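You operate a simulated robot arm through the tools that you are given. There is no shell and no other tool. Be economical: measure what you need, move in short steps, check, and stop when the job is done.

You run a simulated two-armed robot. Do the job below in one go: nothing can be reset, and whatever is moved stays where it is left.

JOB
Take the cap off the blue tube and lay it down on the top of the grey table. Put the card stack from the top of the long grey workbench on top of the white sheets. Take the teal slotted stand and put it on the top of the chest. Fetch the name strip labelled "quotes" from the top of the long grey workbench and set it on the top of the chest. Take the narrow black box and put it on the top of the vacuum plate. Take the banded white boards and put it on top of the flat beige carton. Fetch the black roller and set it in the inside of the small white carton. Put the number card labelled "5" from the top of the grey table on the orange sheets and the number card that says "3" on the blue pass board. Any order will do. Set down upright: black roller.

It is judged by the outcome, as a careful person would: the job done as asked, and still so three seconds after it is handed in. It fails if anything else is knocked over, pushed out of place, dropped, spilled or broken. A push-on lid holds only when it is set on centred and level and pressed home; a screw cap is set on level and turned clockwise until tight. Flat cloth is picked up by pressing the open fingertips on it (5 to 10 N) and closing them slowly along it; thin cloth reads only 2 to 8 mm in the jaws.

ROBOT AND FRAMES
Two 6-joint arms with two-finger grippers on one trunk, on a base that drives. Base frame: it is fixed to the floor where the robot stands at the start and does not move with it; the origin is under the middle of the robot, x ahead of it, y to its left, z up. Readings come in m, degrees, newtons and seconds.
The left shoulder is at the start at [0.03, 0.178, 1.088], the right one opposite. With the tool pointing down near the work surface each hand reaches from about 0.58 to 0.76 m from the robot's upright axis, wherever it stands, measured 20 degrees to its own side. Places, roughly: banded white boards (6x22x26 cm) [-0.2, -4.2, 0.9]; black roller (9x9x10 cm) [-0.2, -2.1, 0.9]; blue pass board [1.25, 0, 1]; blue tube [0.5, 0, 1]; card stack (10x6x4 cm) [1.7, -3.8, 0.9]; flat beige carton (22x20x9 cm) [0.2, -1.8, 0.9]; inside of the small white carton (22x16 cm) [4.34, -2.28, 1.06]; name strip [1.75, -3.75, 0.75]; narrow black box (13x9x30 cm) [2.4, -4, 1]; number card [1.75, 0, 1]; orange sheets [1.75, 0, 1]; teal slotted stand (14x6x5 cm) [1.6, -3.9, 0.9]; top of the chest [5.8, -4.2, 0.9]; top of the vacuum plate [0.2, -2.2, 0.9]; white sheets (15x11x5 cm) [1.5, -4.2, 0.9]. Payload 2.54 kg a hand.
The tool frame of a hand sits at the grasp point between the pads (the TCP): z along the fingers, y along the line on which they close. The tips reach 0.03 m beyond it. Largest opening 0.116 m; the body of the gripper starts 0.095 m behind the TCP.
Orientation is told as [roll, pitch, yaw] about the base's x, y, z axes, in that order, counted from this pose: with the fingers straight down and closing along the base's y, the tool's x points along the base's -x, its y along +y and its z along -z.

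CONTROLS
- The arms move only by the tool step_arm. It takes "left_targets", "right_targets" or both (then of equal length, played together; a hand with none holds still); each is a list of rows, each a list of 3 entries, a list of its own where there are three numbers: the shift along the base's x, y, z in units of 50 mm (1.0 is 50 mm), then the turn, a rotation vector about the base's x, y, z in units of 4 degrees (1.0 is 4 degrees), then the finger opening in m, from 0 to 0.116. In form: [[[x, y, z], [rx, ry, rz], claw], ...]. A call has 1 to 20 rows; each row shifts and turns the commanded pose from where the row before left it. A call with a number of a shift or a turn outside -1 to 1 is refused whole. A row lasts 0.2 s, in which the tool goes at most 0.05 m and 8.6 degrees; a call with a longer step from one row to the next is refused whole, and so is a gripper value outside its range. Where a pose cannot be reached the arm comes as near as it can. A force on the tool above 40 N (or 10 N above the force at the start of the call, whichever is more), or a blocked arm, ends the call early, and 0.2 s more pass. Each finger travels about 0.153 m/s and halts on what it meets, pressing with about 25 N; the grip force reading is that of the motor and also rises with nothing between the fingers. The clock runs only during rows and for 0.2 s after the last one: add rows that do not move to give the fingers time. It gives the time, the measured TCP pose, the force on the tool (base axes), the opening and the grip force at its end, in the units of the frame above (readings bear some noise), with the torque about the TCP (base axes, N m) and any sound that the robot's microphone picked up, and new pictures: "show" is both (left out), scene, wrist or none (wrist: the cameras of the hands that moved).
- Cameras (640 x 400 px; columns grow to the right, rows downward): "scene" is now at [0.049, 0.0021, 1.809]; the picture's right is [0.04, -1.00, 0.00], its down [-0.77, -0.03, -0.64] and it looks along [0.64, 0.03, -0.77] (base axes); focal length 262 px, centre (320, 200). "left" rides on the left gripper at [0.069, 0.015, -0.122] in its tool frame; the picture's right is [-0.21, 0.98, 0.00], its down [-0.83, -0.18, -0.53] and it looks along [-0.52, -0.11, 0.85] (tool axes); focal length 251 px, centre (320, 200). "right" rides on the right gripper at [0.069, -0.015, -0.122] in its tool frame; the picture's right is [0.21, 0.98, 0.00], its down [-0.83, 0.18, -0.53] and it looks along [-0.52, 0.12, 0.85] (tool axes); focal length 251 px, centre (320, 200). There is no depth. A picture from a camera that has moved, and an enlarged one, comes with that camera's place and axes in the base frame and with its lens.
- move_column(by): slides the trunk up (or, below 0, down) by that many m; the arms and the scene camera ride with it, the base frame stays. It gives what a move gives, with no picture.
- base_move(legs): drives the robot by 1 to 6 legs, each [ahead, left, turn to the left] in m, m and degrees, along the robot's own axes; the way and the turn of a leg run together, so that a leg with both is an arc; at most 1.5 m and 180 degrees a leg. The arms and the cameras ride along, it lands a little off, and it stops where it bumps. It gives what a move gives, and a new picture of the scene camera.
- head_to(pan, tilt): turns the head with the scene camera to pan (to the left, within 143 degrees either way) and tilt (down, from -29 to 69), counted from straight ahead of the robot. It gives what a move gives, and a new picture of the scene camera.
- inspect(camera, box): a new picture of the part [left, top, right, bottom] of that camera's present view, enlarged. The clock stands still meanwhile.
- sign_off(): hands the job in; it is judged then, once.

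Go step by step. Nothing tells you exact positions but the pictures and the camera data: compare them with the known pose of the tool, close in by small moves and look again before you grip or let go. The budget is 493 turns and 360 pictures, counting those below and the enlarged ones. Unless the task says otherwise, let go and move clear before handing in.

The tools are called after "Request:" as name(argument=value, ...) on one line, values as JSON. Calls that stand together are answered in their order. step_arm: Moves the arms, as the interface text tells. Its arguments: {"type":"object","properties":{"left_targets":{"type":"array"},"right_targets":{"type":"array"},"show":{"type":"string","enum":["both","scene","wrist","none"]}},"required":[]} The other tools are called the same way: move_column (by) slides the trunk up or down; base_move (legs) drives the base; head_to (pan, tilt) turns the head that bears the scene camera; inspect (camera, box) takes an enlarged picture of a part of a camera's view; sign_off () hands the job in.

At the start:

```text
t: 0.0
left_position: [0.4458, 0.1909, 1.2987]
left_orientation: [-0.1, 0.0, 0.0]
left_force: [-0.8, 0.4, -0.4]
left_moment: [-0.04, 0.01, 0.0]
left_width: 0.1162
left_finger_force: 0.1
right_position: [0.4689, -0.1997, 1.3231]
right_orientation: [0.0, 0.0, 0.1]
right_force: [-0.7, 0.5, 0.1]
right_moment: [-0.01, 0.0, -0.01]
right_width: 0.116
right_finger_force: 0.0
trunk travel left (down, up): [-0.3, 0.24]
robot x, y, heading: [0.0012, -0.0016, -0.1]
head pan, tilt: [2.3, 50.0]
```

scene: 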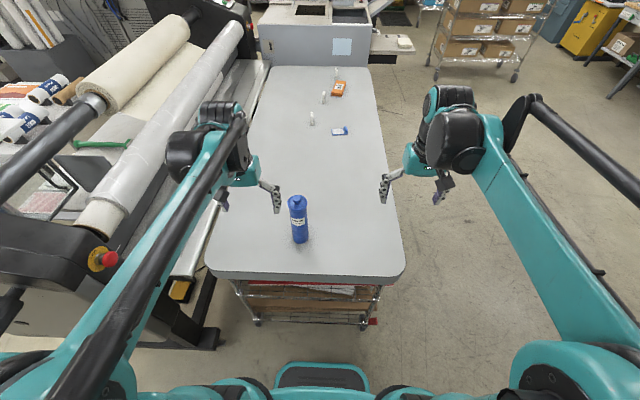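
right: 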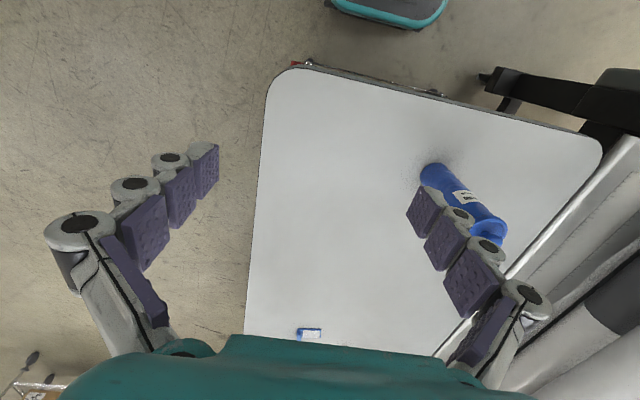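
left: 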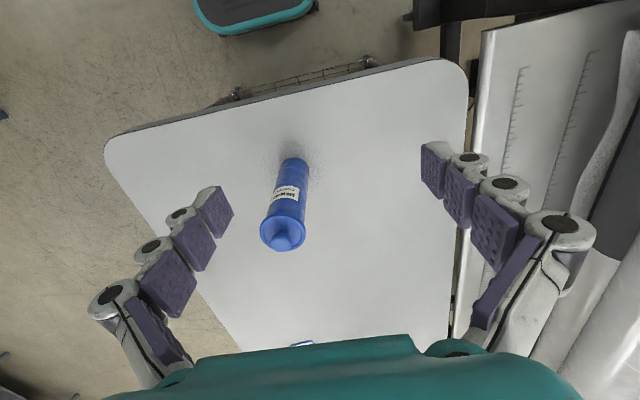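

The blue tube stands at the near part of the grey table, with small things further along it. I look closer at the table first.

Request:
inspect(camera="scene", box=[260, 50, 400, 140])

Request:
inspect(camera="scene", box=[250, 180, 350, 250])

Request:
inspect(camera="left", box=[220, 130, 360, 270])

```text
4.44 times, centred on (330, 95) of scene
camera zoom: at [0.049, 0.0021, 1.809], right [0.04, -1.0, 0.0], down [-0.77, -0.03, -0.64], along [0.64, 0.03, -0.77], focal length 1164 px, centre (276, 667)
```

zoom: 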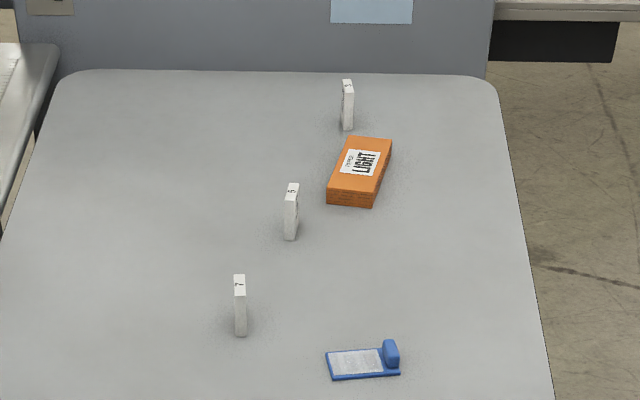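

```text
5.71 times, centred on (300, 215) of scene
camera zoom: at [0.049, 0.0021, 1.809], right [0.04, -1.0, 0.0], down [-0.77, -0.03, -0.64], along [0.64, 0.03, -0.77], focal length 1496 px, centre (434, 114)
```

zoom: 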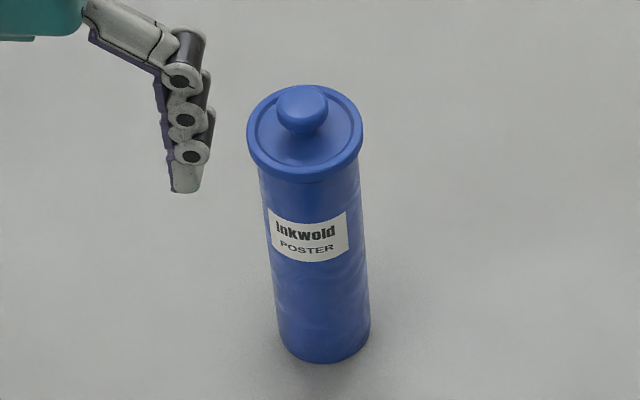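

```text
2.86 times, centred on (290, 200) of left
camera zoom: at [0.376, 0.2071, 1.421], right [0.21, 0.98, 0.0], down [0.83, -0.18, 0.53], along [0.52, -0.11, -0.85], focal length 718 px, centre (406, 200)
```

zoom: 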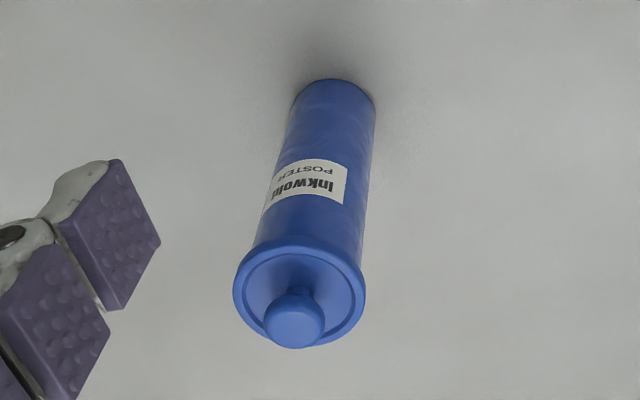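

The tube stands near (0.60, 0.105), its knob top near z 1.15 and the table near z 0.90. The nearest items further on are three small number blocks, the blue board and the orange box. I'll hold the body with the right hand from the side and lift the cap by the knob with the left.

Request:
step_arm(right_targets=[[[0.09, 0.13, -0.23], [0, 0, 1], 0.116], [[0.09, 0.13, -0.23], [0, 0, 1], 0.116], [[0.09, 0.13, -0.23], [0, 0, 1], 0.116], [[0.09, 0.13, -0.23], [0, 0, 1], 0.116], [[0.09, 0.13, -0.23], [0, 0, 1], 0.116], [[0.09, 0.13, -0.23], [0, 0, 1], 0.116], [[0.09, 0.13, -0.23], [0, 0, 1], 0.116], [[0.09, 0.13, -0.23], [0, 0, 1], 0.116], [[0.09, 0.13, -0.23], [0, 0, 1], 0.116], [[0.09, 0.13, -0.23], [0, 0, 1], 0.116], [[0.09, 0.13, -0.23], [0, 0, 1], 0.116], [[0.09, 0.13, -0.23], [0, 0, 1], 0.116], [[0.09, 0.13, -0.23], [0, 0, 1], 0.116], [[0.09, 0.13, -0.23], [0, 0, 1], 0.116], [[0.09, 0.13, -0.23], [0, 0, 1], 0.116]], left_targets=[[[0.205, -0.117, -0.03], [0, 0, 0], 0.116], [[0.205, -0.117, -0.03], [0, 0, 0], 0.116], [[0.205, -0.117, -0.03], [0, 0, 0], 0.116], [[0.205, -0.117, -0.03], [0, 0, 0], 0.116], [[0.205, -0.117, -0.03], [0, 0, 0], 0.116], [[0.205, -0.117, -0.03], [0, 0, 0], 0.116], [[0.205, -0.117, -0.03], [0, 0, 0], 0.116], [[0.205, -0.117, -0.03], [0, 0, 0], 0.116], [[0.205, -0.117, -0.03], [0, 0, 0], 0.116], [[0.205, -0.117, -0.03], [0, 0, 0], 0.116], [[0.205, -0.117, -0.03], [0, 0, 0], 0.116], [[0.205, -0.117, -0.03], [0, 0, 0], 0.116], [[0.205, -0.117, -0.03], [0, 0, 0], 0.116], [[0.205, -0.117, -0.03], [0, 0, 0], 0.116], [[0.205, -0.117, -0.03], [0, 0, 0], 0.116]], show="none")

Request:
step_arm(right_targets=[[[0, 0, -0.1], [1, -0.577, 0], 0.116], [[0, 0, -0.1], [1, -0.577, 0], 0.116], [[0, 0, -0.1], [1, -0.577, 0], 0.116], [[0, 0, -0.1], [1, -0.577, 0], 0.116], [[0, 0, -0.1], [1, -0.577, 0], 0.116], [[0, 0, -0.1], [1, -0.577, 0], 0.116], [[0, 0, -0.1], [1, -0.577, 0], 0.116], [[0, 0, -0.1], [1, -0.577, 0], 0.116], [[0, 0, -0.1], [1, -0.577, 0], 0.116], [[0, 0, -0.1], [1, -0.577, 0], 0.116], [[0, 0, -0.1], [1, -0.577, 0], 0.116], [[0, 0, -0.1], [1, -0.577, 0], 0.116], [[0, 0, -0.1], [1, -0.577, 0], 0.116], [[0, 0, -0.1], [1, -0.577, 0], 0.116], [[0, 0, -0.1], [1, -0.577, 0], 0.116], [[0, 0, -0.1], [1, -0.577, 0], 0.116]], show="both")

```text
t: 3.2
left_position: [0.5993, 0.1013, 1.2749]
left_orientation: [0.0, 0.0, -0.1]
left_force: [-0.4, -0.1, -0.3]
left_moment: [-0.02, -0.01, -0.01]
left_width: 0.1161
left_finger_force: 0.1
right_position: [0.5366, -0.1013, 1.1504]
right_orientation: [0.1, 0.0, 60.0]
right_force: [-0.3, -0.3, 0.1]
right_moment: [0.01, 0.05, -0.01]
right_width: 0.1158
right_finger_force: 0.0
trunk travel left (down, up): [-0.3, 0.24]
robot x, y, heading: [-0.0011, 0.0, -0.0]
head pan, tilt: [2.3, 50.0]
```

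```text
t: 6.6
left_position: [0.5999, 0.1019, 1.2758]
left_orientation: [0.0, 0.0, -0.1]
left_force: [0.5, 0.7, -0.1]
left_moment: [0.02, 0.01, 0.02]
left_width: 0.1162
left_finger_force: 0.1
right_position: [0.566, -0.1108, 1.0994]
right_orientation: [0.0, -73.9, 60.0]
right_force: [0.5, -0.4, -0.1]
right_moment: [-0.02, -0.02, -0.02]
right_width: 0.116
right_finger_force: 0.0
right hand out of reach, approached as far as the arm can: row 14, 15, 16
trunk travel left (down, up): [-0.3, 0.24]
robot x, y, heading: [0.0007, 0.0011, -0.1]
head pan, tilt: [2.3, 50.0]
camera scene: at [0.05, 0.0014, 1.809], right [0.04, -1.0, 0.0], down [-0.77, -0.03, -0.64], along [0.64, 0.03, -0.77], focal length 262 px, centre (320, 200)
camera right: at [0.5123, -0.2366, 1.0667], right [-0.88, 0.44, -0.21], down [-0.3, -0.16, 0.94], along [0.38, 0.89, 0.27], focal length 251 px, centre (320, 200)
```

scene: 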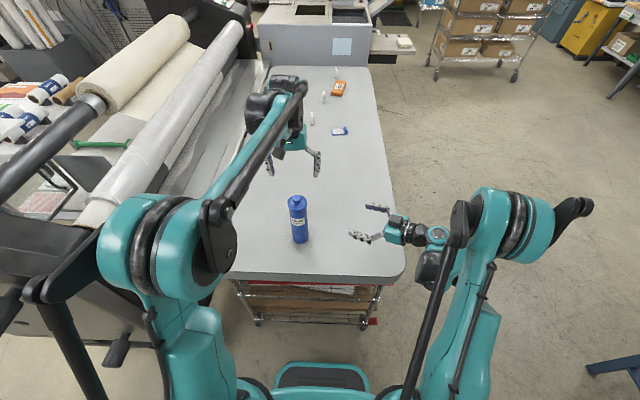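
right: 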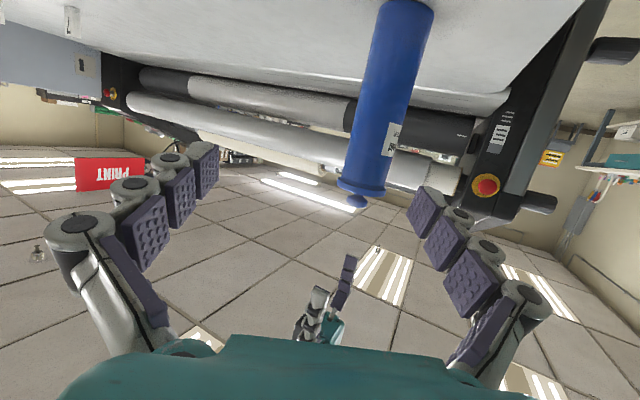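

The knob is confirmed at (0.60, 0.103, 1.15) by the right wrist camera. I bring the right hand to a pre-grasp short of the tube body.

Request:
step_arm(right_targets=[[[0, 0.5, -0.25], [0, 0, 0], 0.116], [[0, 0.5, -0.25], [0, 0, 0], 0.116], [[0, 0.5, -0.25], [0, 0, 0], 0.116], [[0, 0.5, -0.25], [0, 0, 0], 0.116], [[0, 0, 0], [0, 0, 0], 0.116]], show="wrist")

```text
t: 7.8
left_position: [0.5993, 0.1014, 1.2771]
left_orientation: [-0.1, 0.0, 0.0]
left_force: [-0.4, -0.4, -0.4]
left_moment: [0.01, -0.01, 0.01]
left_width: 0.1161
left_finger_force: 0.0
right_position: [0.6016, -0.0183, 1.0791]
right_orientation: [0.3, -73.8, 60.0]
right_force: [0.7, 0.1, -0.1]
right_moment: [0.04, -0.01, 0.02]
right_width: 0.1159
right_finger_force: 0.0
right hand out of reach, approached as far as the arm can: row 1, 2, 3, 4
trunk travel left (down, up): [-0.3, 0.24]
robot x, y, heading: [-0.0001, -0.0036, -0.3]
head pan, tilt: [2.3, 50.0]
camera right: at [0.5469, -0.1444, 1.0476], right [-0.88, 0.43, -0.21], down [-0.3, -0.15, 0.94], along [0.38, 0.89, 0.27], focal length 251 px, centre (320, 200)
```

right: 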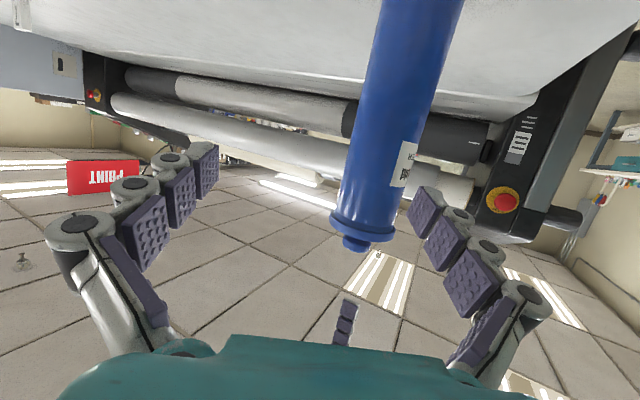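

The right arm is near its inner reach limit, so I turn the hand to point along +y, which moves the wrist outward.

Request:
step_arm(right_targets=[[[0, -0.1, 0], [0, 0, 1], 0.116], [[0, -0.1, 0], [0, 0, 1], 0.116], [[0, 0, 0], [0, 0, 1], 0.116], [[0, 0, 0], [0, 0, 1], 0.116], [[0, 0, 0], [0, 0, 1], 0.116], [[0, 0, 0], [0, 0, 1], 0.116], [[0, 0, 0], [0, 0, 1], 0.116], [[0, 0, 0], [0, 0, 0], 0.116]], show="none")

```text
t: 9.6
left_position: [0.5983, 0.102, 1.276]
left_orientation: [0.1, 0.0, 0.0]
left_force: [-0.7, 0.6, 0.0]
left_moment: [0.01, 0.03, 0.02]
left_width: 0.1157
left_finger_force: 0.1
right_position: [0.6013, -0.028, 1.0797]
right_orientation: [0.0, -74.0, 88.1]
right_force: [0.3, -0.2, -0.5]
right_moment: [0.0, -0.02, -0.03]
right_width: 0.1163
right_finger_force: 0.0
trunk travel left (down, up): [-0.3, 0.24]
robot x, y, heading: [-0.0, 0.0024, 0.1]
head pan, tilt: [2.3, 50.0]
```

Request:
step_arm(right_targets=[[[0, 0, -0.6], [0, 0, 0], 0.116], [[0, 0, -0.6], [0, 0, 0], 0.116], [[0, 0.5, -0.2], [0, 0, 0], 0.116], [[0, 0.5, -0.1], [0, 0, 0], 0.116], [[0, 0.5, -0.1], [0, 0, 0], 0.116], [[0, 0.5, 0], [0, 0, 0], 0.116], [[0, 0.5, 0], [0, 0, 0], 0.116], [[0, 0, 0], [0, 0, 0], 0.116]], show="both")

```text
t: 11.4
left_position: [0.599, 0.1015, 1.2752]
left_orientation: [0.0, -0.1, 0.0]
left_force: [-0.7, -0.3, 0.1]
left_moment: [-0.01, -0.01, 0.01]
left_width: 0.1159
left_finger_force: 0.1
right_position: [0.6012, 0.097, 1.0001]
right_orientation: [0.0, -73.9, 88.1]
right_force: [-0.4, 0.0, 0.1]
right_moment: [0.0, 0.0, -0.02]
right_width: 0.1162
right_finger_force: 0.1
trunk travel left (down, up): [-0.3, 0.24]
robot x, y, heading: [-0.0008, 0.0011, -0.2]
head pan, tilt: [2.3, 50.0]
camera scene: at [0.0492, 0.0014, 1.809], right [0.04, -1.0, 0.0], down [-0.77, -0.03, -0.64], along [0.64, 0.03, -0.77], focal length 262 px, centre (320, 200)
camera right: at [0.612, -0.0381, 0.9666], right [-0.98, -0.03, -0.21], down [-0.19, -0.28, 0.94], along [-0.08, 0.96, 0.27], focal length 251 px, centre (320, 200)
```

scene: 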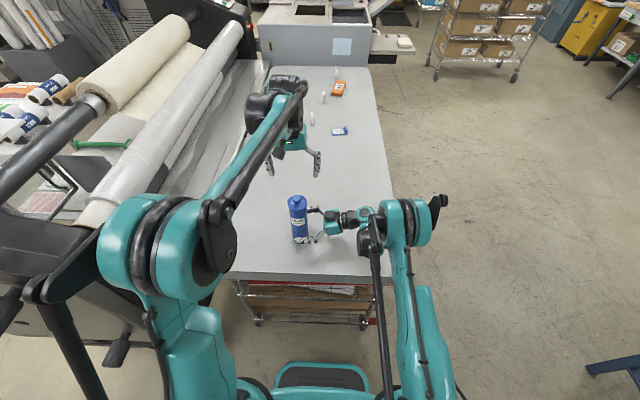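
right: 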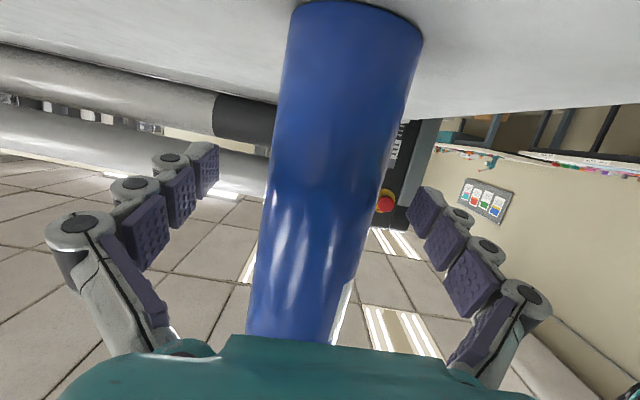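

The tube is centred between the right fingers. I close on it while opening the left above the knob.

Request:
step_arm(right_targets=[[[0, 0.1, 0], [0, 0, 0], 0.116], [[0, 0, 0], [0, 0, 0], 0.09], [[0, 0, 0], [0, 0, 0], 0.075], [[0, 0, 0], [0, 0, 0], 0.06], [[0, 0, 0], [0, 0, 0], 0.05], [[0, 0, 0], [0, 0, 0], 0.04], [[0, 0, 0], [0, 0, 0], 0.04]], left_targets=[[[0, 0, -0.5], [0, 0, 0], 0.08], [[0, 0, -0.5], [0, 0, 0], 0.08], [[0, 0, 0], [0, 0, 0], 0.08], [[0, 0, 0], [0, 0, 0], 0.08], [[0, 0, 0], [0, 0, 0], 0.08], [[0, 0, 0], [0, 0, 0], 0.08], [[0, 0, 0], [0, 0, 0], 0.08]], show="wrist")

```text
t: 13.0
left_position: [0.5981, 0.1024, 1.2264]
left_orientation: [0.0, 0.0, 0.0]
left_force: [0.0, 0.5, -0.7]
left_moment: [0.0, 0.01, 0.0]
left_width: 0.08
left_finger_force: 0.1
right_position: [0.6008, 0.1045, 0.999]
right_orientation: [0.0, -73.9, 88.0]
right_force: [-1.2, 0.0, 1.0]
right_moment: [0.0, 0.03, 0.03]
right_width: 0.0614
right_finger_force: 24.4
trunk travel left (down, up): [-0.3, 0.24]
robot x, y, heading: [-0.0041, -0.0025, 0.1]
head pan, tilt: [2.3, 50.0]
camera right: at [0.6119, -0.0329, 0.9666], right [-0.98, -0.03, -0.21], down [-0.19, -0.28, 0.94], along [-0.08, 0.96, 0.27], focal length 251 px, centre (320, 200)
camera left: at [0.5283, 0.1176, 1.3484], right [0.21, 0.98, 0.0], down [0.83, -0.18, 0.53], along [0.52, -0.11, -0.85], focal length 251 px, centre (320, 200)
```

right: 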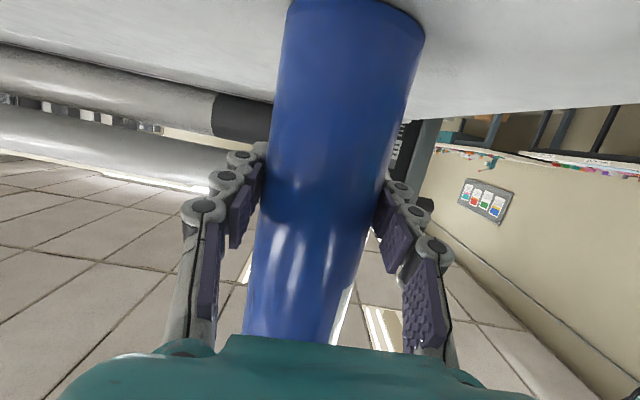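
left: 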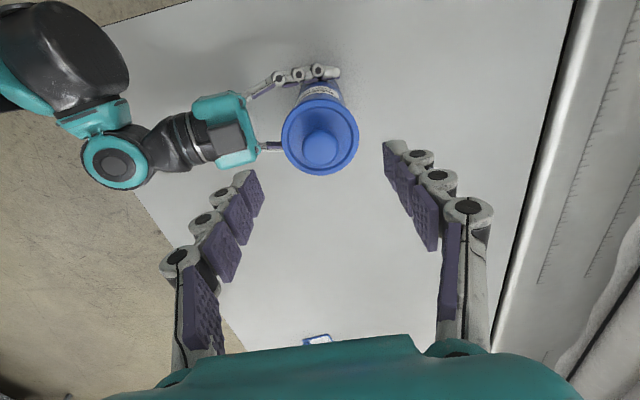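

The left hand is right above the knob. I lower so the tips stay just above the lid and close on the knob.

Request:
step_arm(left_targets=[[[0.03, 0.01, -0.5], [0, 0, 0], 0.08], [[0, 0, -0.5], [0, 0, 0], 0.08], [[0, 0, -0.36], [0, 0, 0], 0.08], [[0, 0, 0], [0, 0, 0], 0.06], [[0, 0, 0], [0, 0, 0], 0.045], [[0, 0, 0], [0, 0, 0], 0.03], [[0, 0, 0], [0, 0, 0], 0.02], [[0, 0, 0], [0, 0, 0], 0.01], [[0, 0, 0], [0, 0, 0], 0.01]], show="wrist")

```text
t: 15.0
left_position: [0.5975, 0.1019, 1.1587]
left_orientation: [0.0, 0.0, -0.1]
left_force: [1.4, -11.2, 22.6]
left_moment: [-0.51, -0.12, -0.04]
left_width: 0.0691
left_finger_force: 24.9
right_position: [0.6006, 0.1038, 0.9999]
right_orientation: [-0.1, -73.8, 88.1]
right_force: [5.1, 13.5, -3.2]
right_moment: [-0.51, -0.27, -0.11]
right_width: 0.0615
right_finger_force: 24.4
trunk travel left (down, up): [-0.3, 0.24]
robot x, y, heading: [-0.003, 0.0008, -0.1]
head pan, tilt: [2.3, 50.0]
camera left: at [0.5288, 0.1182, 1.281], right [0.21, 0.98, 0.0], down [0.83, -0.18, 0.53], along [0.52, -0.12, -0.85], focal length 251 px, centre (320, 200)
```

left: 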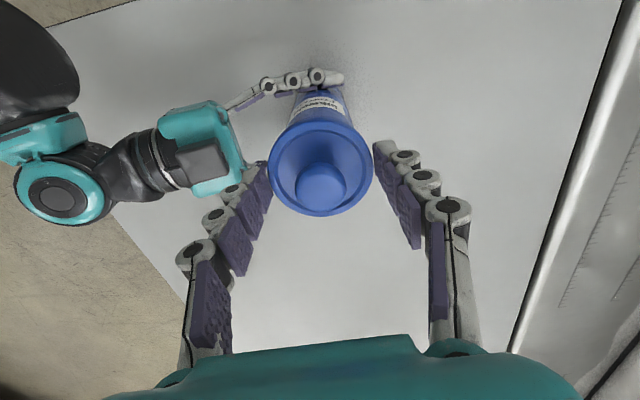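

The tips caught the lid's rim rather than the knob. I open, rise 12 mm and close again on the knob.

Request:
step_arm(left_targets=[[[0, 0, 0], [0, 0, 0], 0.085], [[0, 0, 0], [0, 0, 0], 0.085], [[0, 0, 0.24], [0, 0, 0], 0.085], [[0, 0, 0], [0, 0, 0], 0.065], [[0, 0, 0], [0, 0, 0], 0.05], [[0, 0, 0], [0, 0, 0], 0.035], [[0, 0, 0], [0, 0, 0], 0.02], [[0, 0, 0], [0, 0, 0], 0.01], [[0, 0, 0], [0, 0, 0], 0.01]], show="wrist")

```text
t: 17.0
left_position: [0.5993, 0.1032, 1.1702]
left_orientation: [0.0, -0.1, 0.0]
left_force: [-0.4, 0.2, 0.4]
left_moment: [0.02, -0.02, 0.02]
left_width: 0.0275
left_finger_force: 25.3
right_position: [0.5998, 0.1033, 1.0]
right_orientation: [-0.1, -74.0, 87.9]
right_force: [1.3, -1.6, 5.1]
right_moment: [0.12, 0.04, 0.03]
right_width: 0.0617
right_finger_force: 25.0
trunk travel left (down, up): [-0.3, 0.24]
robot x, y, heading: [-0.0018, -0.0024, -0.0]
head pan, tilt: [2.3, 50.0]
heard: snap
camera left: at [0.5292, 0.1183, 1.2922], right [0.21, 0.98, 0.0], down [0.83, -0.18, 0.53], along [0.52, -0.11, -0.85], focal length 251 px, centre (320, 200)
```

left: 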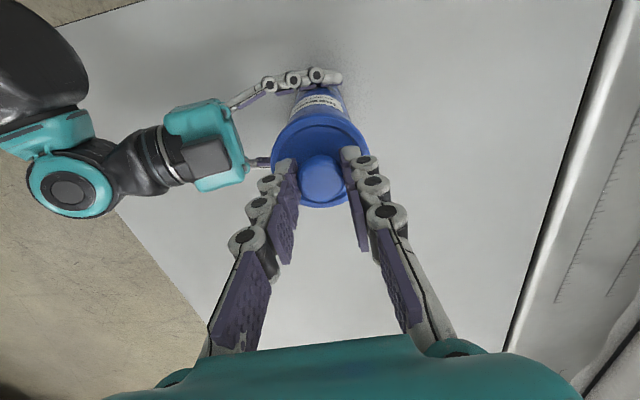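

The knob is gripped (27 mm). A snap suggests the push-fit moved; I lift straight up gently.

Request:
step_arm(left_targets=[[[0, 0, 0.1], [0, 0, 0], 0.01], [[0, 0, 0.1], [0, 0, 0], 0.01], [[0, 0, 0.2], [0, 0, 0], 0.01], [[0, 0, 0.3], [0, 0, 0], 0.01], [[0, 0, 0.5], [0, 0, 0], 0.01], [[0, 0, 0.6], [0, 0, 0], 0.01]], show="both")

```text
t: 18.4
left_position: [0.5987, 0.1024, 1.2603]
left_orientation: [0.0, -0.1, 0.0]
left_force: [-0.1, -0.3, 0.3]
left_moment: [-0.01, -0.04, -0.04]
left_width: 0.0273
left_finger_force: 24.9
right_position: [0.6002, 0.1043, 0.9993]
right_orientation: [-0.1, -73.9, 88.1]
right_force: [0.5, -1.0, 6.1]
right_moment: [0.19, 0.0, -0.09]
right_width: 0.0613
right_finger_force: 25.0
trunk travel left (down, up): [-0.3, 0.24]
robot x, y, heading: [0.003, 0.0036, 0.3]
head pan, tilt: [2.3, 50.0]
camera scene: at [0.0486, 0.0019, 1.8091], right [0.04, -1.0, 0.0], down [-0.76, -0.03, -0.64], along [0.64, 0.03, -0.77], focal length 262 px, centre (320, 200)
camera left: at [0.5297, 0.1186, 1.383], right [0.21, 0.98, 0.0], down [0.83, -0.18, 0.53], along [0.52, -0.11, -0.85], focal length 251 px, centre (320, 200)
```

scene: 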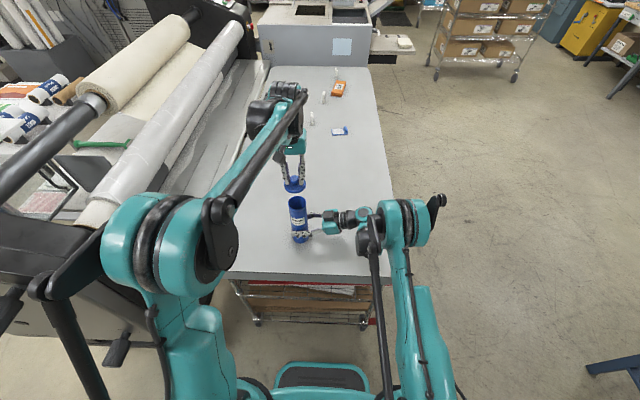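
left: 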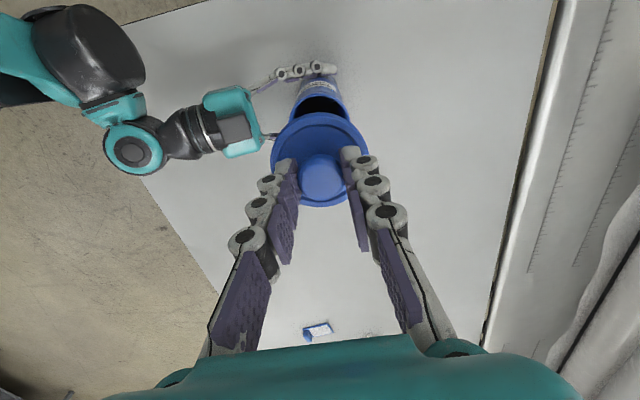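

The cap is off. I carry it left to about (0.62, 0.28) and lower it, while the right hand lets go of the tube and backs off.

Request:
step_arm(left_targets=[[[0.06, 0.6, 0], [0, 0, 0], 0.01], [[0.06, 0.6, 0], [0, 0, 0], 0.01], [[0.06, 0.6, 0], [0, 0, 0], 0.01], [[0.06, 0.6, 0], [0, 0, 0], 0.01], [[0.06, 0.6, 0], [0, 0, 0], 0.01], [[0.06, 0.6, 0], [0, 0, 0], 0.01], [[0, 0, -0.6], [0, 0, 0], 0.01], [[0, 0, -0.6], [0, 0, 0], 0.01], [[0, 0, -0.6], [0, 0, 0], 0.01], [[0, 0, -0.6], [0, 0, 0], 0.01], [[0, 0, -0.6], [0, 0, 0], 0.01], [[0, 0, -0.6], [0, 0, 0], 0.01], [[0, 0, -0.6], [0, 0, 0], 0.01], [[0, 0, -0.6], [0, 0, 0], 0.01], [[0, 0, -0.6], [0, 0, 0], 0.01], [[0, 0, 0], [0, 0, 0], 0.01]], right_targets=[[[0, 0, 0], [0, 0, 0], 0.07], [[0, 0, 0], [0, 0, 0], 0.08], [[0, 0, 0], [0, 0, 0], 0.1], [[0, 0, 0], [0, 0, 0], 0.116], [[0, 0, 0], [0, 0, 0], 0.116], [[0, -0.3, 0.08], [0, 0, 0], 0.116], [[0, -0.3, 0.08], [0, 0, 0], 0.116], [[0, -0.3, 0.08], [0, 0, 0], 0.116], [[0, -0.3, 0.08], [0, 0, 0], 0.116], [[0, -0.3, 0.08], [0, 0, 0], 0.116], [[0, -0.3, 0.08], [0, 0, 0], 0.116], [[0, -0.3, 0.08], [0, 0, 0], 0.116], [[0, -0.3, 0.08], [0, 0, 0], 0.116], [[0, -0.3, 0.08], [0, 0, 0], 0.116], [[0, 0, 0], [0, 0, 0], 0.116], [[0, 0, 0], [0, 0, 0], 0.116]], show="both")

```text
t: 21.8
left_position: [0.6146, 0.2846, 0.9884]
left_orientation: [0.0, 0.0, 0.0]
left_force: [-0.3, -0.1, 0.2]
left_moment: [0.0, 0.0, 0.02]
left_width: 0.0272
left_finger_force: 24.8
right_position: [0.6016, -0.0327, 1.038]
right_orientation: [-0.1, -73.9, 88.1]
right_force: [-0.4, -0.2, -1.2]
right_moment: [0.02, 0.0, 0.0]
right_width: 0.1159
right_finger_force: 0.1
trunk travel left (down, up): [-0.3, 0.24]
robot x, y, heading: [0.0013, 0.0021, -0.3]
head pan, tilt: [2.3, 50.0]
camera scene: at [0.0485, 0.0015, 1.8091], right [0.04, -1.0, 0.0], down [-0.76, -0.03, -0.64], along [0.64, 0.03, -0.77], focal length 262 px, centre (320, 200)
camera right: at [0.613, -0.1687, 1.0046], right [-0.98, -0.03, -0.21], down [-0.19, -0.28, 0.94], along [-0.08, 0.96, 0.27], focal length 251 px, centre (320, 200)
camera left: at [0.546, 0.3001, 1.1117], right [0.21, 0.98, 0.0], down [0.83, -0.18, 0.53], along [0.52, -0.11, -0.85], focal length 251 px, centre (320, 200)
```

scene: 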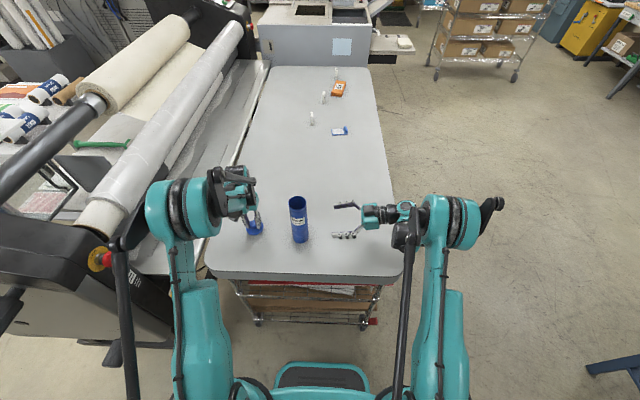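
right: 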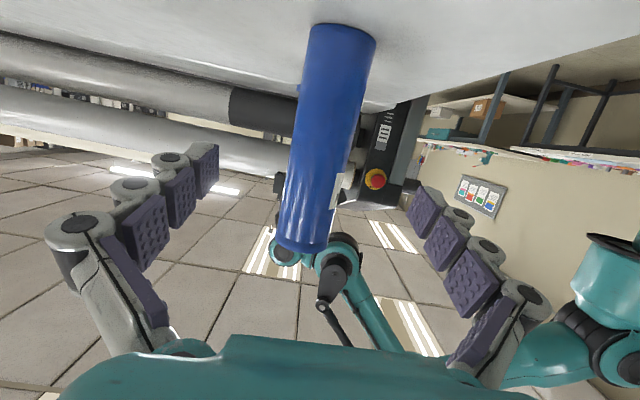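
left: 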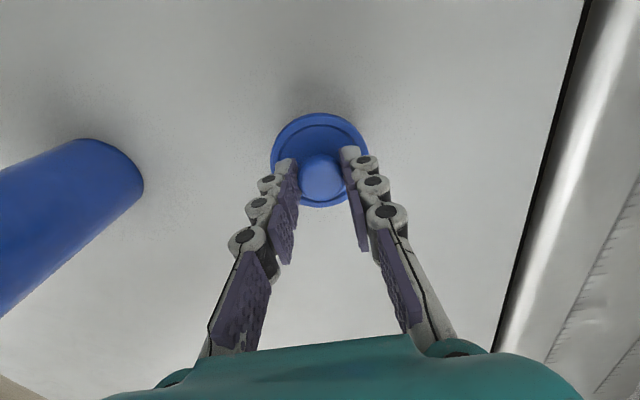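

The tube stands and the cap is just above the table. I lower in small steps until it touches, and lift the right hand clear.

Request:
step_arm(left_targets=[[[0, 0, -0.1], [0, 0, 0], 0.01], [[0, 0, -0.1], [0, 0, 0], 0.01], [[0, 0, -0.1], [0, 0, 0], 0.01], [[0, 0, -0.1], [0, 0, 0], 0.01], [[0, 0, -0.1], [0, 0, 0], 0.01], [[0, 0, 0], [0, 0, 0], 0.01]], right_targets=[[[0, -0.6, 0.6], [0, 0, 0], 0.116], [[0, -0.6, 0.6], [0, 0, 0], 0.116], [[0, -0.2, 0.6], [0, 0, 0], 0.116], [[0, 0, 0.6], [0, 0, 0], 0.116], [[0, 0, 0.6], [0, 0, 0], 0.116], [[0, 0, 0], [0, 0, 0], 0.116]], show="none")

```text
t: 23.2
left_position: [0.6172, 0.2837, 0.9641]
left_orientation: [0.1, 0.0, 0.0]
left_force: [-0.6, -0.9, 5.9]
left_moment: [0.18, -0.01, 0.06]
left_width: 0.0273
left_finger_force: 24.9
right_position: [0.6008, -0.1017, 1.1872]
right_orientation: [-0.2, -74.0, 88.0]
right_force: [0.3, 0.2, 0.5]
right_moment: [0.0, -0.03, 0.0]
right_width: 0.1162
right_finger_force: 0.1
trunk travel left (down, up): [-0.3, 0.24]
robot x, y, heading: [0.0006, 0.0001, 0.1]
head pan, tilt: [2.3, 50.0]
```

Contact at about 6 N: the cap rests on the table. I open and rise, and turn the right hand back to pointing down.

Request:
step_arm(left_targets=[[[0, 0, 0], [0, 0, 0], 0.035], [[0, 0, 0], [0, 0, 0], 0.05], [[0, 0, 0], [0, 0, 0], 0.05], [[0, 0, 0.3], [0, 0, 0], 0.05], [[0, 0, 0.5], [0, 0, 0], 0.05], [[0, 0, 0.6], [0, 0, 0], 0.05], [[0, 0, 0.8], [0, 0, 0], 0.05], [[0, 0, 0.8], [0, 0, 0], 0.05], [[0, 0, 0.8], [0, 0, 0], 0.08], [[0, 0, 0.8], [0, 0, 0], 0.08], [[0, 0, 0.8], [0, 0, 0], 0.08], [[0, 0, 0.8], [0, 0, 0], 0.08], [[0, 0, 0], [0, 0, 0], 0.08], [[0, 0, 0], [0, 0, 0], 0.08], [[0, 0, 0], [0, 0, 0], 0.08], [[0, 0, 0], [0, 0, 0], 0.08], [[0, 0, 0], [0, 0, 0], 0.08], [[0, 0, 0], [0, 0, 0], 0.08]], right_targets=[[[0, 0, 0.1], [-1, 0, 0], 0.116], [[0, 0, 0.1], [-1, 0, 0], 0.116], [[0, 0, 0.1], [-1, 0, 0], 0.116], [[0, 0, 0.1], [-1, 0, 0], 0.116], [[0, 0, 0.1], [-1, 0, 0], 0.116], [[0, 0, 0.1], [-1, 0, 0], 0.116], [[0, 0, 0.1], [-1, 0, 0], 0.116], [[0, 0, 0.1], [-1, 0, 0], 0.116], [[0, 0, 0.1], [-1, 0, 0], 0.116], [[0, 0, 0.1], [-1, 0, 0], 0.116], [[0, 0, 0.1], [-1, 0, 0], 0.116], [[0, 0, 0.1], [-1, 0, 0], 0.116], [[0, 0, 0.1], [-1, 0, 0], 0.116], [[0, 0, 0.1], [-1, 0, 0], 0.116], [[0, 0, 0.1], [-1, 0, 0], 0.116], [[0, 0, 0.1], [-1, 0, 0], 0.116], [[0, 0, 0.1], [-1, 0, 0], 0.116], [[0, 0, 0.1], [-1, 0, 0], 0.116]], show="scene")

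```text
t: 27.0
left_position: [0.619, 0.2846, 1.2745]
left_orientation: [0.0, -0.1, 0.0]
left_force: [0.1, 1.0, -0.4]
left_moment: [0.0, 0.01, -0.01]
left_width: 0.0798
left_finger_force: 0.2
right_position: [0.6021, -0.1013, 1.2771]
right_orientation: [-2.0, -1.8, 89.3]
right_force: [-0.8, -0.3, 0.7]
right_moment: [0.0, 0.01, -0.02]
right_width: 0.1161
right_finger_force: 0.1
trunk travel left (down, up): [-0.3, 0.24]
robot x, y, heading: [-0.0017, -0.0012, -0.0]
head pan, tilt: [2.3, 50.0]
camera scene: at [0.0492, 0.0028, 1.809], right [0.04, -1.0, 0.0], down [-0.77, -0.03, -0.64], along [0.64, 0.03, -0.77], focal length 262 px, centre (320, 200)
```

scene: 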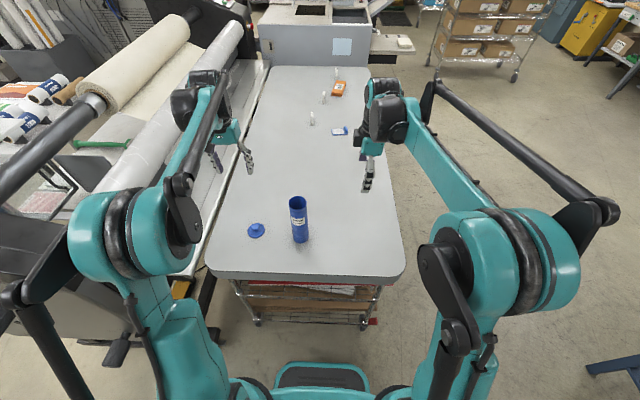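

The cap lies on the table beside the tube. Next the number cards: I drive round to the right side of the table and face it near x 1.6.

Request:
step_arm(right_targets=[[[0, -0.5, 0.3], [-0.45, 0.5, 0], 0.08], [[0, -0.5, 0.3], [0, 0, -1], 0.08], [[0, 0, 0], [0, 0, -1], 0.08], [[0, 0, 0], [0, 0, -1], 0.08], [[0, 0, 0], [0, 0, -1], 0.08], [[0, 0, 0], [0, 0, -1], 0.08], [[0, 0, 0], [0, 0, -1], 0.08], [[0, 0, 0], [0, 0, -1], 0.08], [[0, 0, 0], [0, 0, -1], 0.08], [[0, 0, 0], [0, 0, -1], 0.08], [[0, 0, 0], [0, 0, -1], 0.08], [[0, 0, 0], [0, 0, -1], 0.08], [[0, 0, 0], [0, 0, -1], 0.08], [[0, 0, 0], [0, 0, -1], 0.08], [[0, 0, 0], [0, 0, -1], 0.08], [[0, 0, 0], [0, 0, -1], 0.08], [[0, 0, 0], [0, 0, -1], 0.08], [[0, 0, 0], [0, 0, -1], 0.08], [[0, 0, 0], [0, 0, -1], 0.08], [[0, 0, 0], [0, 0, -1], 0.08]], show="none")

Request:
base_move(legs=[[-0.2, 0, 0], [0, -1.0, 0], [1.5, 0, 0]])

```text
t: 31.2
left_position: [0.6177, 0.283, 1.2738]
left_orientation: [0.1, 0.0, 0.0]
left_force: [0.0, 0.4, -0.7]
left_moment: [-0.02, 0.01, -0.01]
left_width: 0.0799
left_finger_force: 0.0
right_position: [0.6008, -0.1518, 1.3057]
right_orientation: [0.1, -0.1, 13.3]
right_force: [0.7, 0.2, 0.0]
right_moment: [-0.01, 0.0, -0.04]
right_width: 0.0799
right_finger_force: 0.1
trunk travel left (down, up): [-0.3, 0.24]
robot x, y, heading: [0.0004, -0.0016, -0.1]
head pan, tilt: [2.3, 50.0]
```

```text
t: 44.5
left_position: [1.9096, -0.7188, 1.274]
left_orientation: [-0.1, 0.0, -0.4]
left_force: [0.0, 0.1, -1.3]
left_moment: [-0.02, 0.02, 0.01]
left_width: 0.0804
left_finger_force: 0.1
right_position: [1.8898, -1.1547, 1.3063]
right_orientation: [0.1, -0.1, 13.1]
right_force: [-0.4, -0.5, -0.5]
right_moment: [-0.02, -0.02, 0.01]
right_width: 0.08
right_finger_force: 0.1
trunk travel left (down, up): [-0.3, 0.24]
robot x, y, heading: [1.2903, -0.9974, -0.5]
head pan, tilt: [2.3, 50.0]
camera scene: at [1.3392, -0.9962, 1.809], right [0.03, -1.0, 0.0], down [-0.77, -0.03, -0.64], along [0.64, 0.02, -0.77], focal length 262 px, centre (320, 200)
```

scene: 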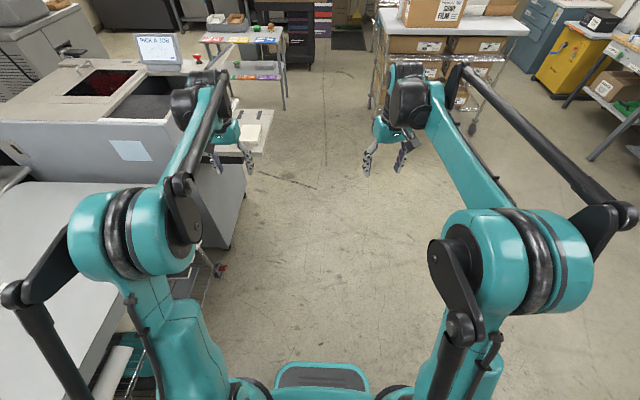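

Request:
base_move(legs=[[0, 0, 90], [0, -0.3, 0], [0.3, 0, 0]])

```text
t: 52.1
left_position: [1.2925, -0.0827, 1.2746]
left_orientation: [-0.1, -0.1, 90.8]
left_force: [0.2, -0.1, -0.4]
left_moment: [0.0, 0.03, 0.01]
left_width: 0.0803
left_finger_force: 0.1
right_position: [1.7284, -0.0949, 1.3064]
right_orientation: [0.2, -0.1, 104.2]
right_force: [0.7, 0.3, 0.2]
right_moment: [-0.04, 0.0, -0.01]
right_width: 0.0797
right_finger_force: 0.1
trunk travel left (down, up): [-0.3, 0.24]
robot x, y, heading: [1.5862, -0.6998, 90.9]
head pan, tilt: [2.3, 50.0]
camera scene: at [1.5827, -0.6505, 1.809], right [1.0, 0.05, 0.0], down [0.04, -0.76, -0.64], along [-0.03, 0.64, -0.77], focal length 262 px, centre (320, 200)
```

scene: 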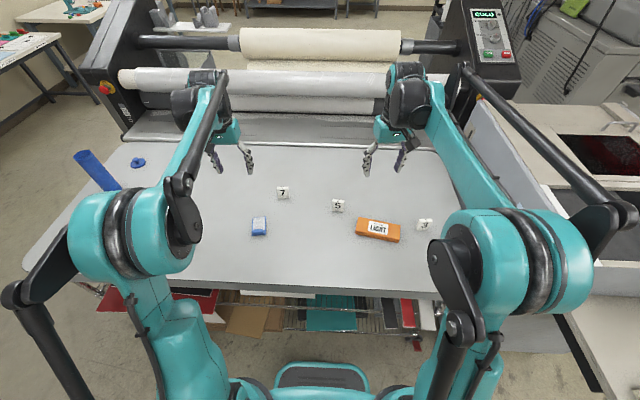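

Request:
inspect(camera="scene", box=[240, 170, 440, 250])

Request:
inspect(camera="scene", box=[320, 190, 360, 220])

Request:
inspect(camera="scene", box=[400, 205, 450, 240])

```text
3.20 times, centred on (340, 210) of scene
camera zoom: at [1.5827, -0.6505, 1.809], right [1.0, 0.05, 0.0], down [0.04, -0.76, -0.64], along [-0.03, 0.64, -0.77], focal length 838 px, centre (256, 168)
```

zoom: 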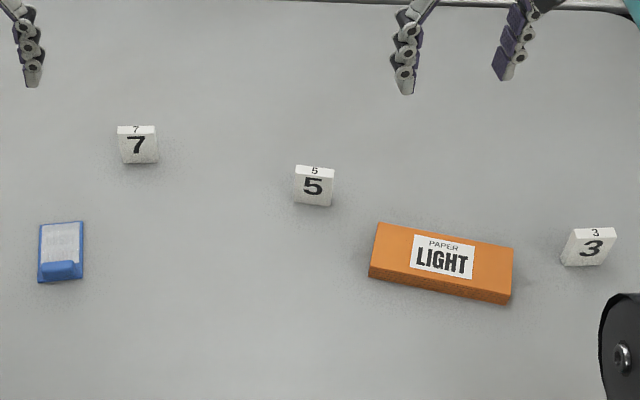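

```text
13.33 times, centred on (340, 205) of scene
camera zoom: at [1.5827, -0.6505, 1.809], right [1.0, 0.05, 0.0], down [0.04, -0.76, -0.64], along [-0.03, 0.64, -0.77], focal length 3491 px, centre (53, 133)
```

zoom: 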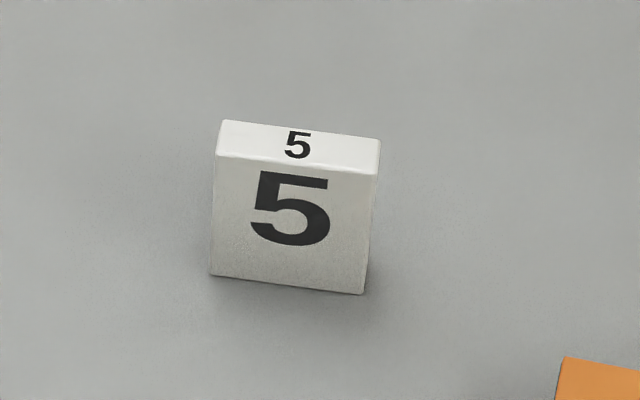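

```text
11.43 times, centred on (425, 222) of scene
camera zoom: at [1.5827, -0.6505, 1.809], right [1.0, 0.05, 0.0], down [0.04, -0.76, -0.64], along [-0.03, 0.64, -0.77], focal length 2992 px, centre (-880, -57)
```

zoom: 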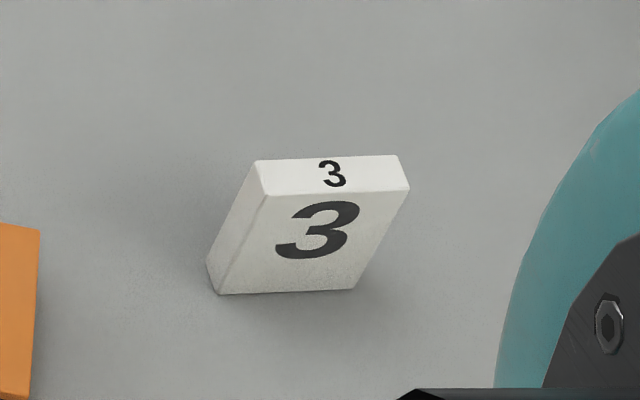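

The cards read 7, 5 and 3; "5" is near (1.627, 0.052), "3" near (1.975, -0.03), the orange pad near (1.79, -0.05) and the blue board near (1.30, -0.035). I move up a little closer and bring the right hand over "5", turned to grip across its thickness.

Request:
base_move(legs=[[0.07, 0, 0]])

Request:
step_arm(right_targets=[[[-0.1, 0.1, -0.1], [0, 0, 1], 0.06], [[-0.1, 0.1, -0.1], [0, 0, 1], 0.06], [[-0.1, 0.1, -0.1], [0, 0, 1], 0.06], [[-0.1, 0.1, -0.1], [0, 0, 1], 0.06], [[-0.1, 0.1, -0.1], [0, 0, 1], 0.06], [[-0.1, 0.1, -0.1], [0, 0, 1], 0.06], [[-0.1, 0.1, -0.1], [0, 0, 1], 0.06], [[-0.1, 0.1, -0.1], [0, 0, 1], 0.06], [[-0.1, 0.1, -0.1], [0, 0, 1], 0.06], [[-0.1, 0.1, -0.1], [0, 0, 1], 0.06], [[-0.1, 0.1, -0.1], [0, 0, 1], 0.06], [[-0.1, 0.1, -0.1], [0, 0, 1], 0.06], [[-0.1, 0.1, -0.1], [0, 0, 1], 0.06], [[-0.1, 0.1, -0.1], [0, 0, 1], 0.06], [[-0.1, 0.1, -0.1], [0, 0, 1], 0.06], [[-0.1, 0.1, -0.1], [0, 0, 1], 0.06], [[-0.1, 0.1, -0.1], [0, 0, 1], 0.06], [[-0.1, 0, -0.1], [0, 0, 0.4], 0.06]], show="wrist")

```text
t: 53.1
left_position: [1.292, -0.0136, 1.2738]
left_orientation: [-0.1, 0.1, 90.9]
left_force: [-0.6, 1.0, -0.3]
left_moment: [-0.06, -0.03, -0.01]
left_width: 0.0802
left_finger_force: 0.1
right_position: [1.7278, -0.0241, 1.3044]
right_orientation: [0.0, 0.0, 104.1]
right_force: [0.8, 0.4, -0.5]
right_moment: [-0.05, -0.02, 0.02]
right_width: 0.0801
right_finger_force: 0.1
trunk travel left (down, up): [-0.3, 0.24]
robot x, y, heading: [1.5842, -0.63, 90.8]
head pan, tilt: [2.3, 50.0]
camera scene: at [1.5816, -0.5808, 1.809], right [1.0, 0.05, 0.0], down [0.04, -0.77, -0.64], along [-0.03, 0.64, -0.77], focal length 262 px, centre (320, 200)
```

scene: 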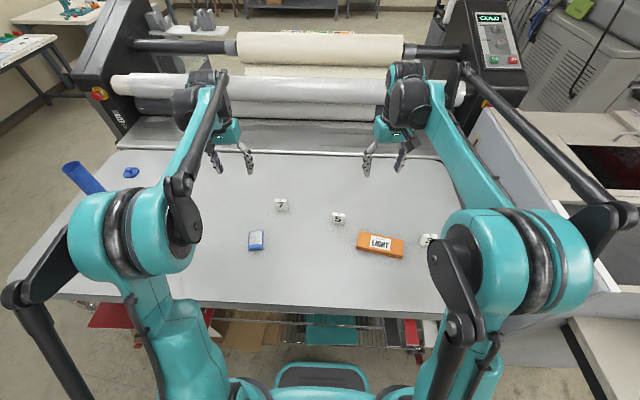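

```text
t: 56.9
left_position: [1.2905, -0.0152, 1.2746]
left_orientation: [0.0, 0.1, 90.8]
left_force: [-0.9, 0.2, -0.1]
left_moment: [0.0, -0.05, 0.01]
left_width: 0.0802
left_finger_force: 0.1
right_position: [1.6366, 0.0589, 1.2161]
right_orientation: [0.1, -0.1, 173.8]
right_force: [-0.8, -0.3, 0.0]
right_moment: [0.0, -0.03, 0.02]
right_width: 0.06
right_finger_force: 0.2
trunk travel left (down, up): [-0.3, 0.24]
robot x, y, heading: [1.5833, -0.63, 90.7]
head pan, tilt: [2.3, 50.0]
camera right: at [1.7083, 0.0668, 1.3376], right [0.11, -0.99, 0.0], down [-0.84, -0.09, 0.54], along [-0.53, -0.06, -0.84], focal length 251 px, centre (320, 200)
```

right: 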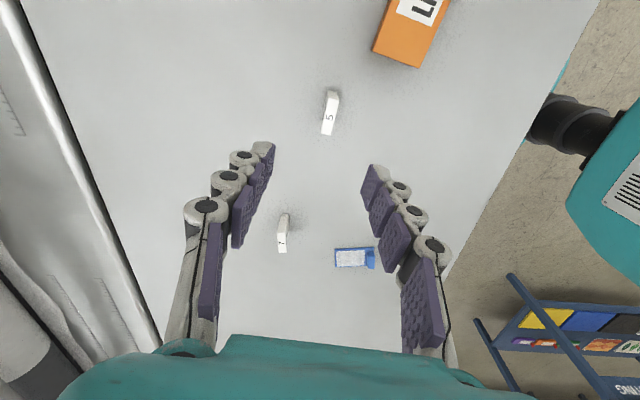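

Request:
inspect(camera="right", box=[300, 75, 364, 150])

```text
5.33 times, centred on (332, 112) of right
camera zoom: at [1.7083, 0.0668, 1.3376], right [0.11, -0.99, 0.0], down [-0.84, -0.09, 0.54], along [-0.53, -0.06, -0.84], focal length 1341 px, centre (256, 667)
```

zoom: 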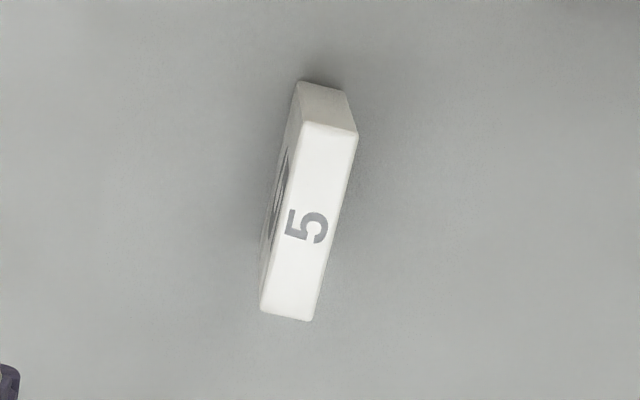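

"5" top centre works out at (1.616, 0.041) from the wrist camera. I move over it and lower to just above.

Request:
step_arm(right_targets=[[[-0.42, -0.36, 0], [0, 0, 0], 0.06], [[0, 0, -0.7], [0, 0, 0], 0.06], [[0, 0, -0.7], [0, 0, 0], 0.06], [[0, 0, -0.7], [0, 0, 0], 0.06], [[0, 0, -0.7], [0, 0, 0], 0.06], [[0, 0, -0.9], [0, 0, 0], 0.06], [[0, 0, 0], [0, 0, 0], 0.06]], show="wrist")

```text
t: 58.5
left_position: [1.2912, -0.0155, 1.2746]
left_orientation: [0.0, 0.0, 90.8]
left_force: [-0.4, 0.2, 0.0]
left_moment: [-0.03, -0.01, 0.03]
left_width: 0.08
left_finger_force: 0.0
right_position: [1.6133, 0.0386, 1.0306]
right_orientation: [0.2, -0.1, 173.8]
right_force: [-0.3, 0.5, 0.3]
right_moment: [0.01, 0.0, -0.01]
right_width: 0.0601
right_finger_force: 0.1
trunk travel left (down, up): [-0.3, 0.24]
robot x, y, heading: [1.5839, -0.6257, 90.8]
head pan, tilt: [2.3, 50.0]
camera right: at [1.6859, 0.047, 1.1526], right [0.11, -0.99, 0.0], down [-0.84, -0.09, 0.54], along [-0.53, -0.06, -0.84], focal length 251 px, centre (320, 200)
```

right: 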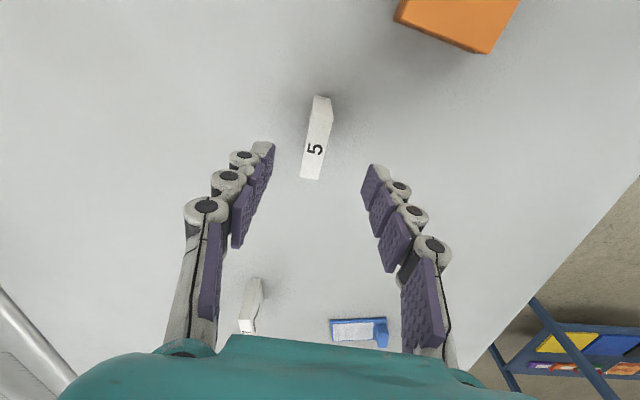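

Request:
step_arm(right_targets=[[[0.07, 0.07, -0.5], [0, 0, 0], 0.06], [[0, 0, -0.5], [0, 0, 0], 0.06], [[0, 0, -0.5], [0, 0, 0], 0.06], [[0, 0, -0.24], [0, 0, 0], 0.06], [[0, 0, 0], [0, 0, 0], 0.04], [[0, 0, 0], [0, 0, 0], 0.025], [[0, 0, 0], [0, 0, 0], 0.01], [[0, 0, 0], [0, 0, 0], 0], [[0, 0, 0], [0, 0, 0], 0]], show="wrist")

```text
t: 59.6
left_position: [1.2905, -0.0179, 1.2764]
left_orientation: [0.0, -0.2, 90.8]
left_force: [-0.6, 0.2, 0.2]
left_moment: [-0.04, 0.03, 0.0]
left_width: 0.0801
left_finger_force: 0.1
right_position: [1.6198, 0.0428, 0.95]
right_orientation: [-0.2, -0.2, 173.9]
right_force: [-1.5, -13.8, 31.9]
right_moment: [-0.48, 0.09, -0.01]
right_width: 0.0138
right_finger_force: 34.8
trunk travel left (down, up): [-0.3, 0.24]
robot x, y, heading: [1.5831, -0.6323, 90.8]
head pan, tilt: [2.3, 50.0]
stopped in row 5 (right hand): the force on the tool passed its limit at 46 N (the readings are from after the stop); the commanded pose is now the measured one
camera right: at [1.6908, 0.0498, 1.0705], right [0.11, -0.99, 0.0], down [-0.84, -0.09, 0.54], along [-0.53, -0.06, -0.84], focal length 251 px, centre (320, 200)
```

right: 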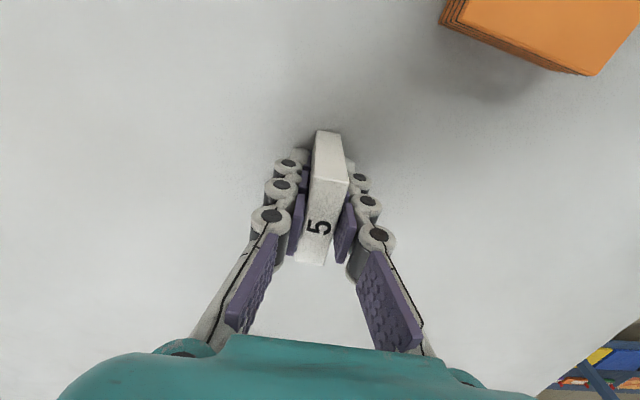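

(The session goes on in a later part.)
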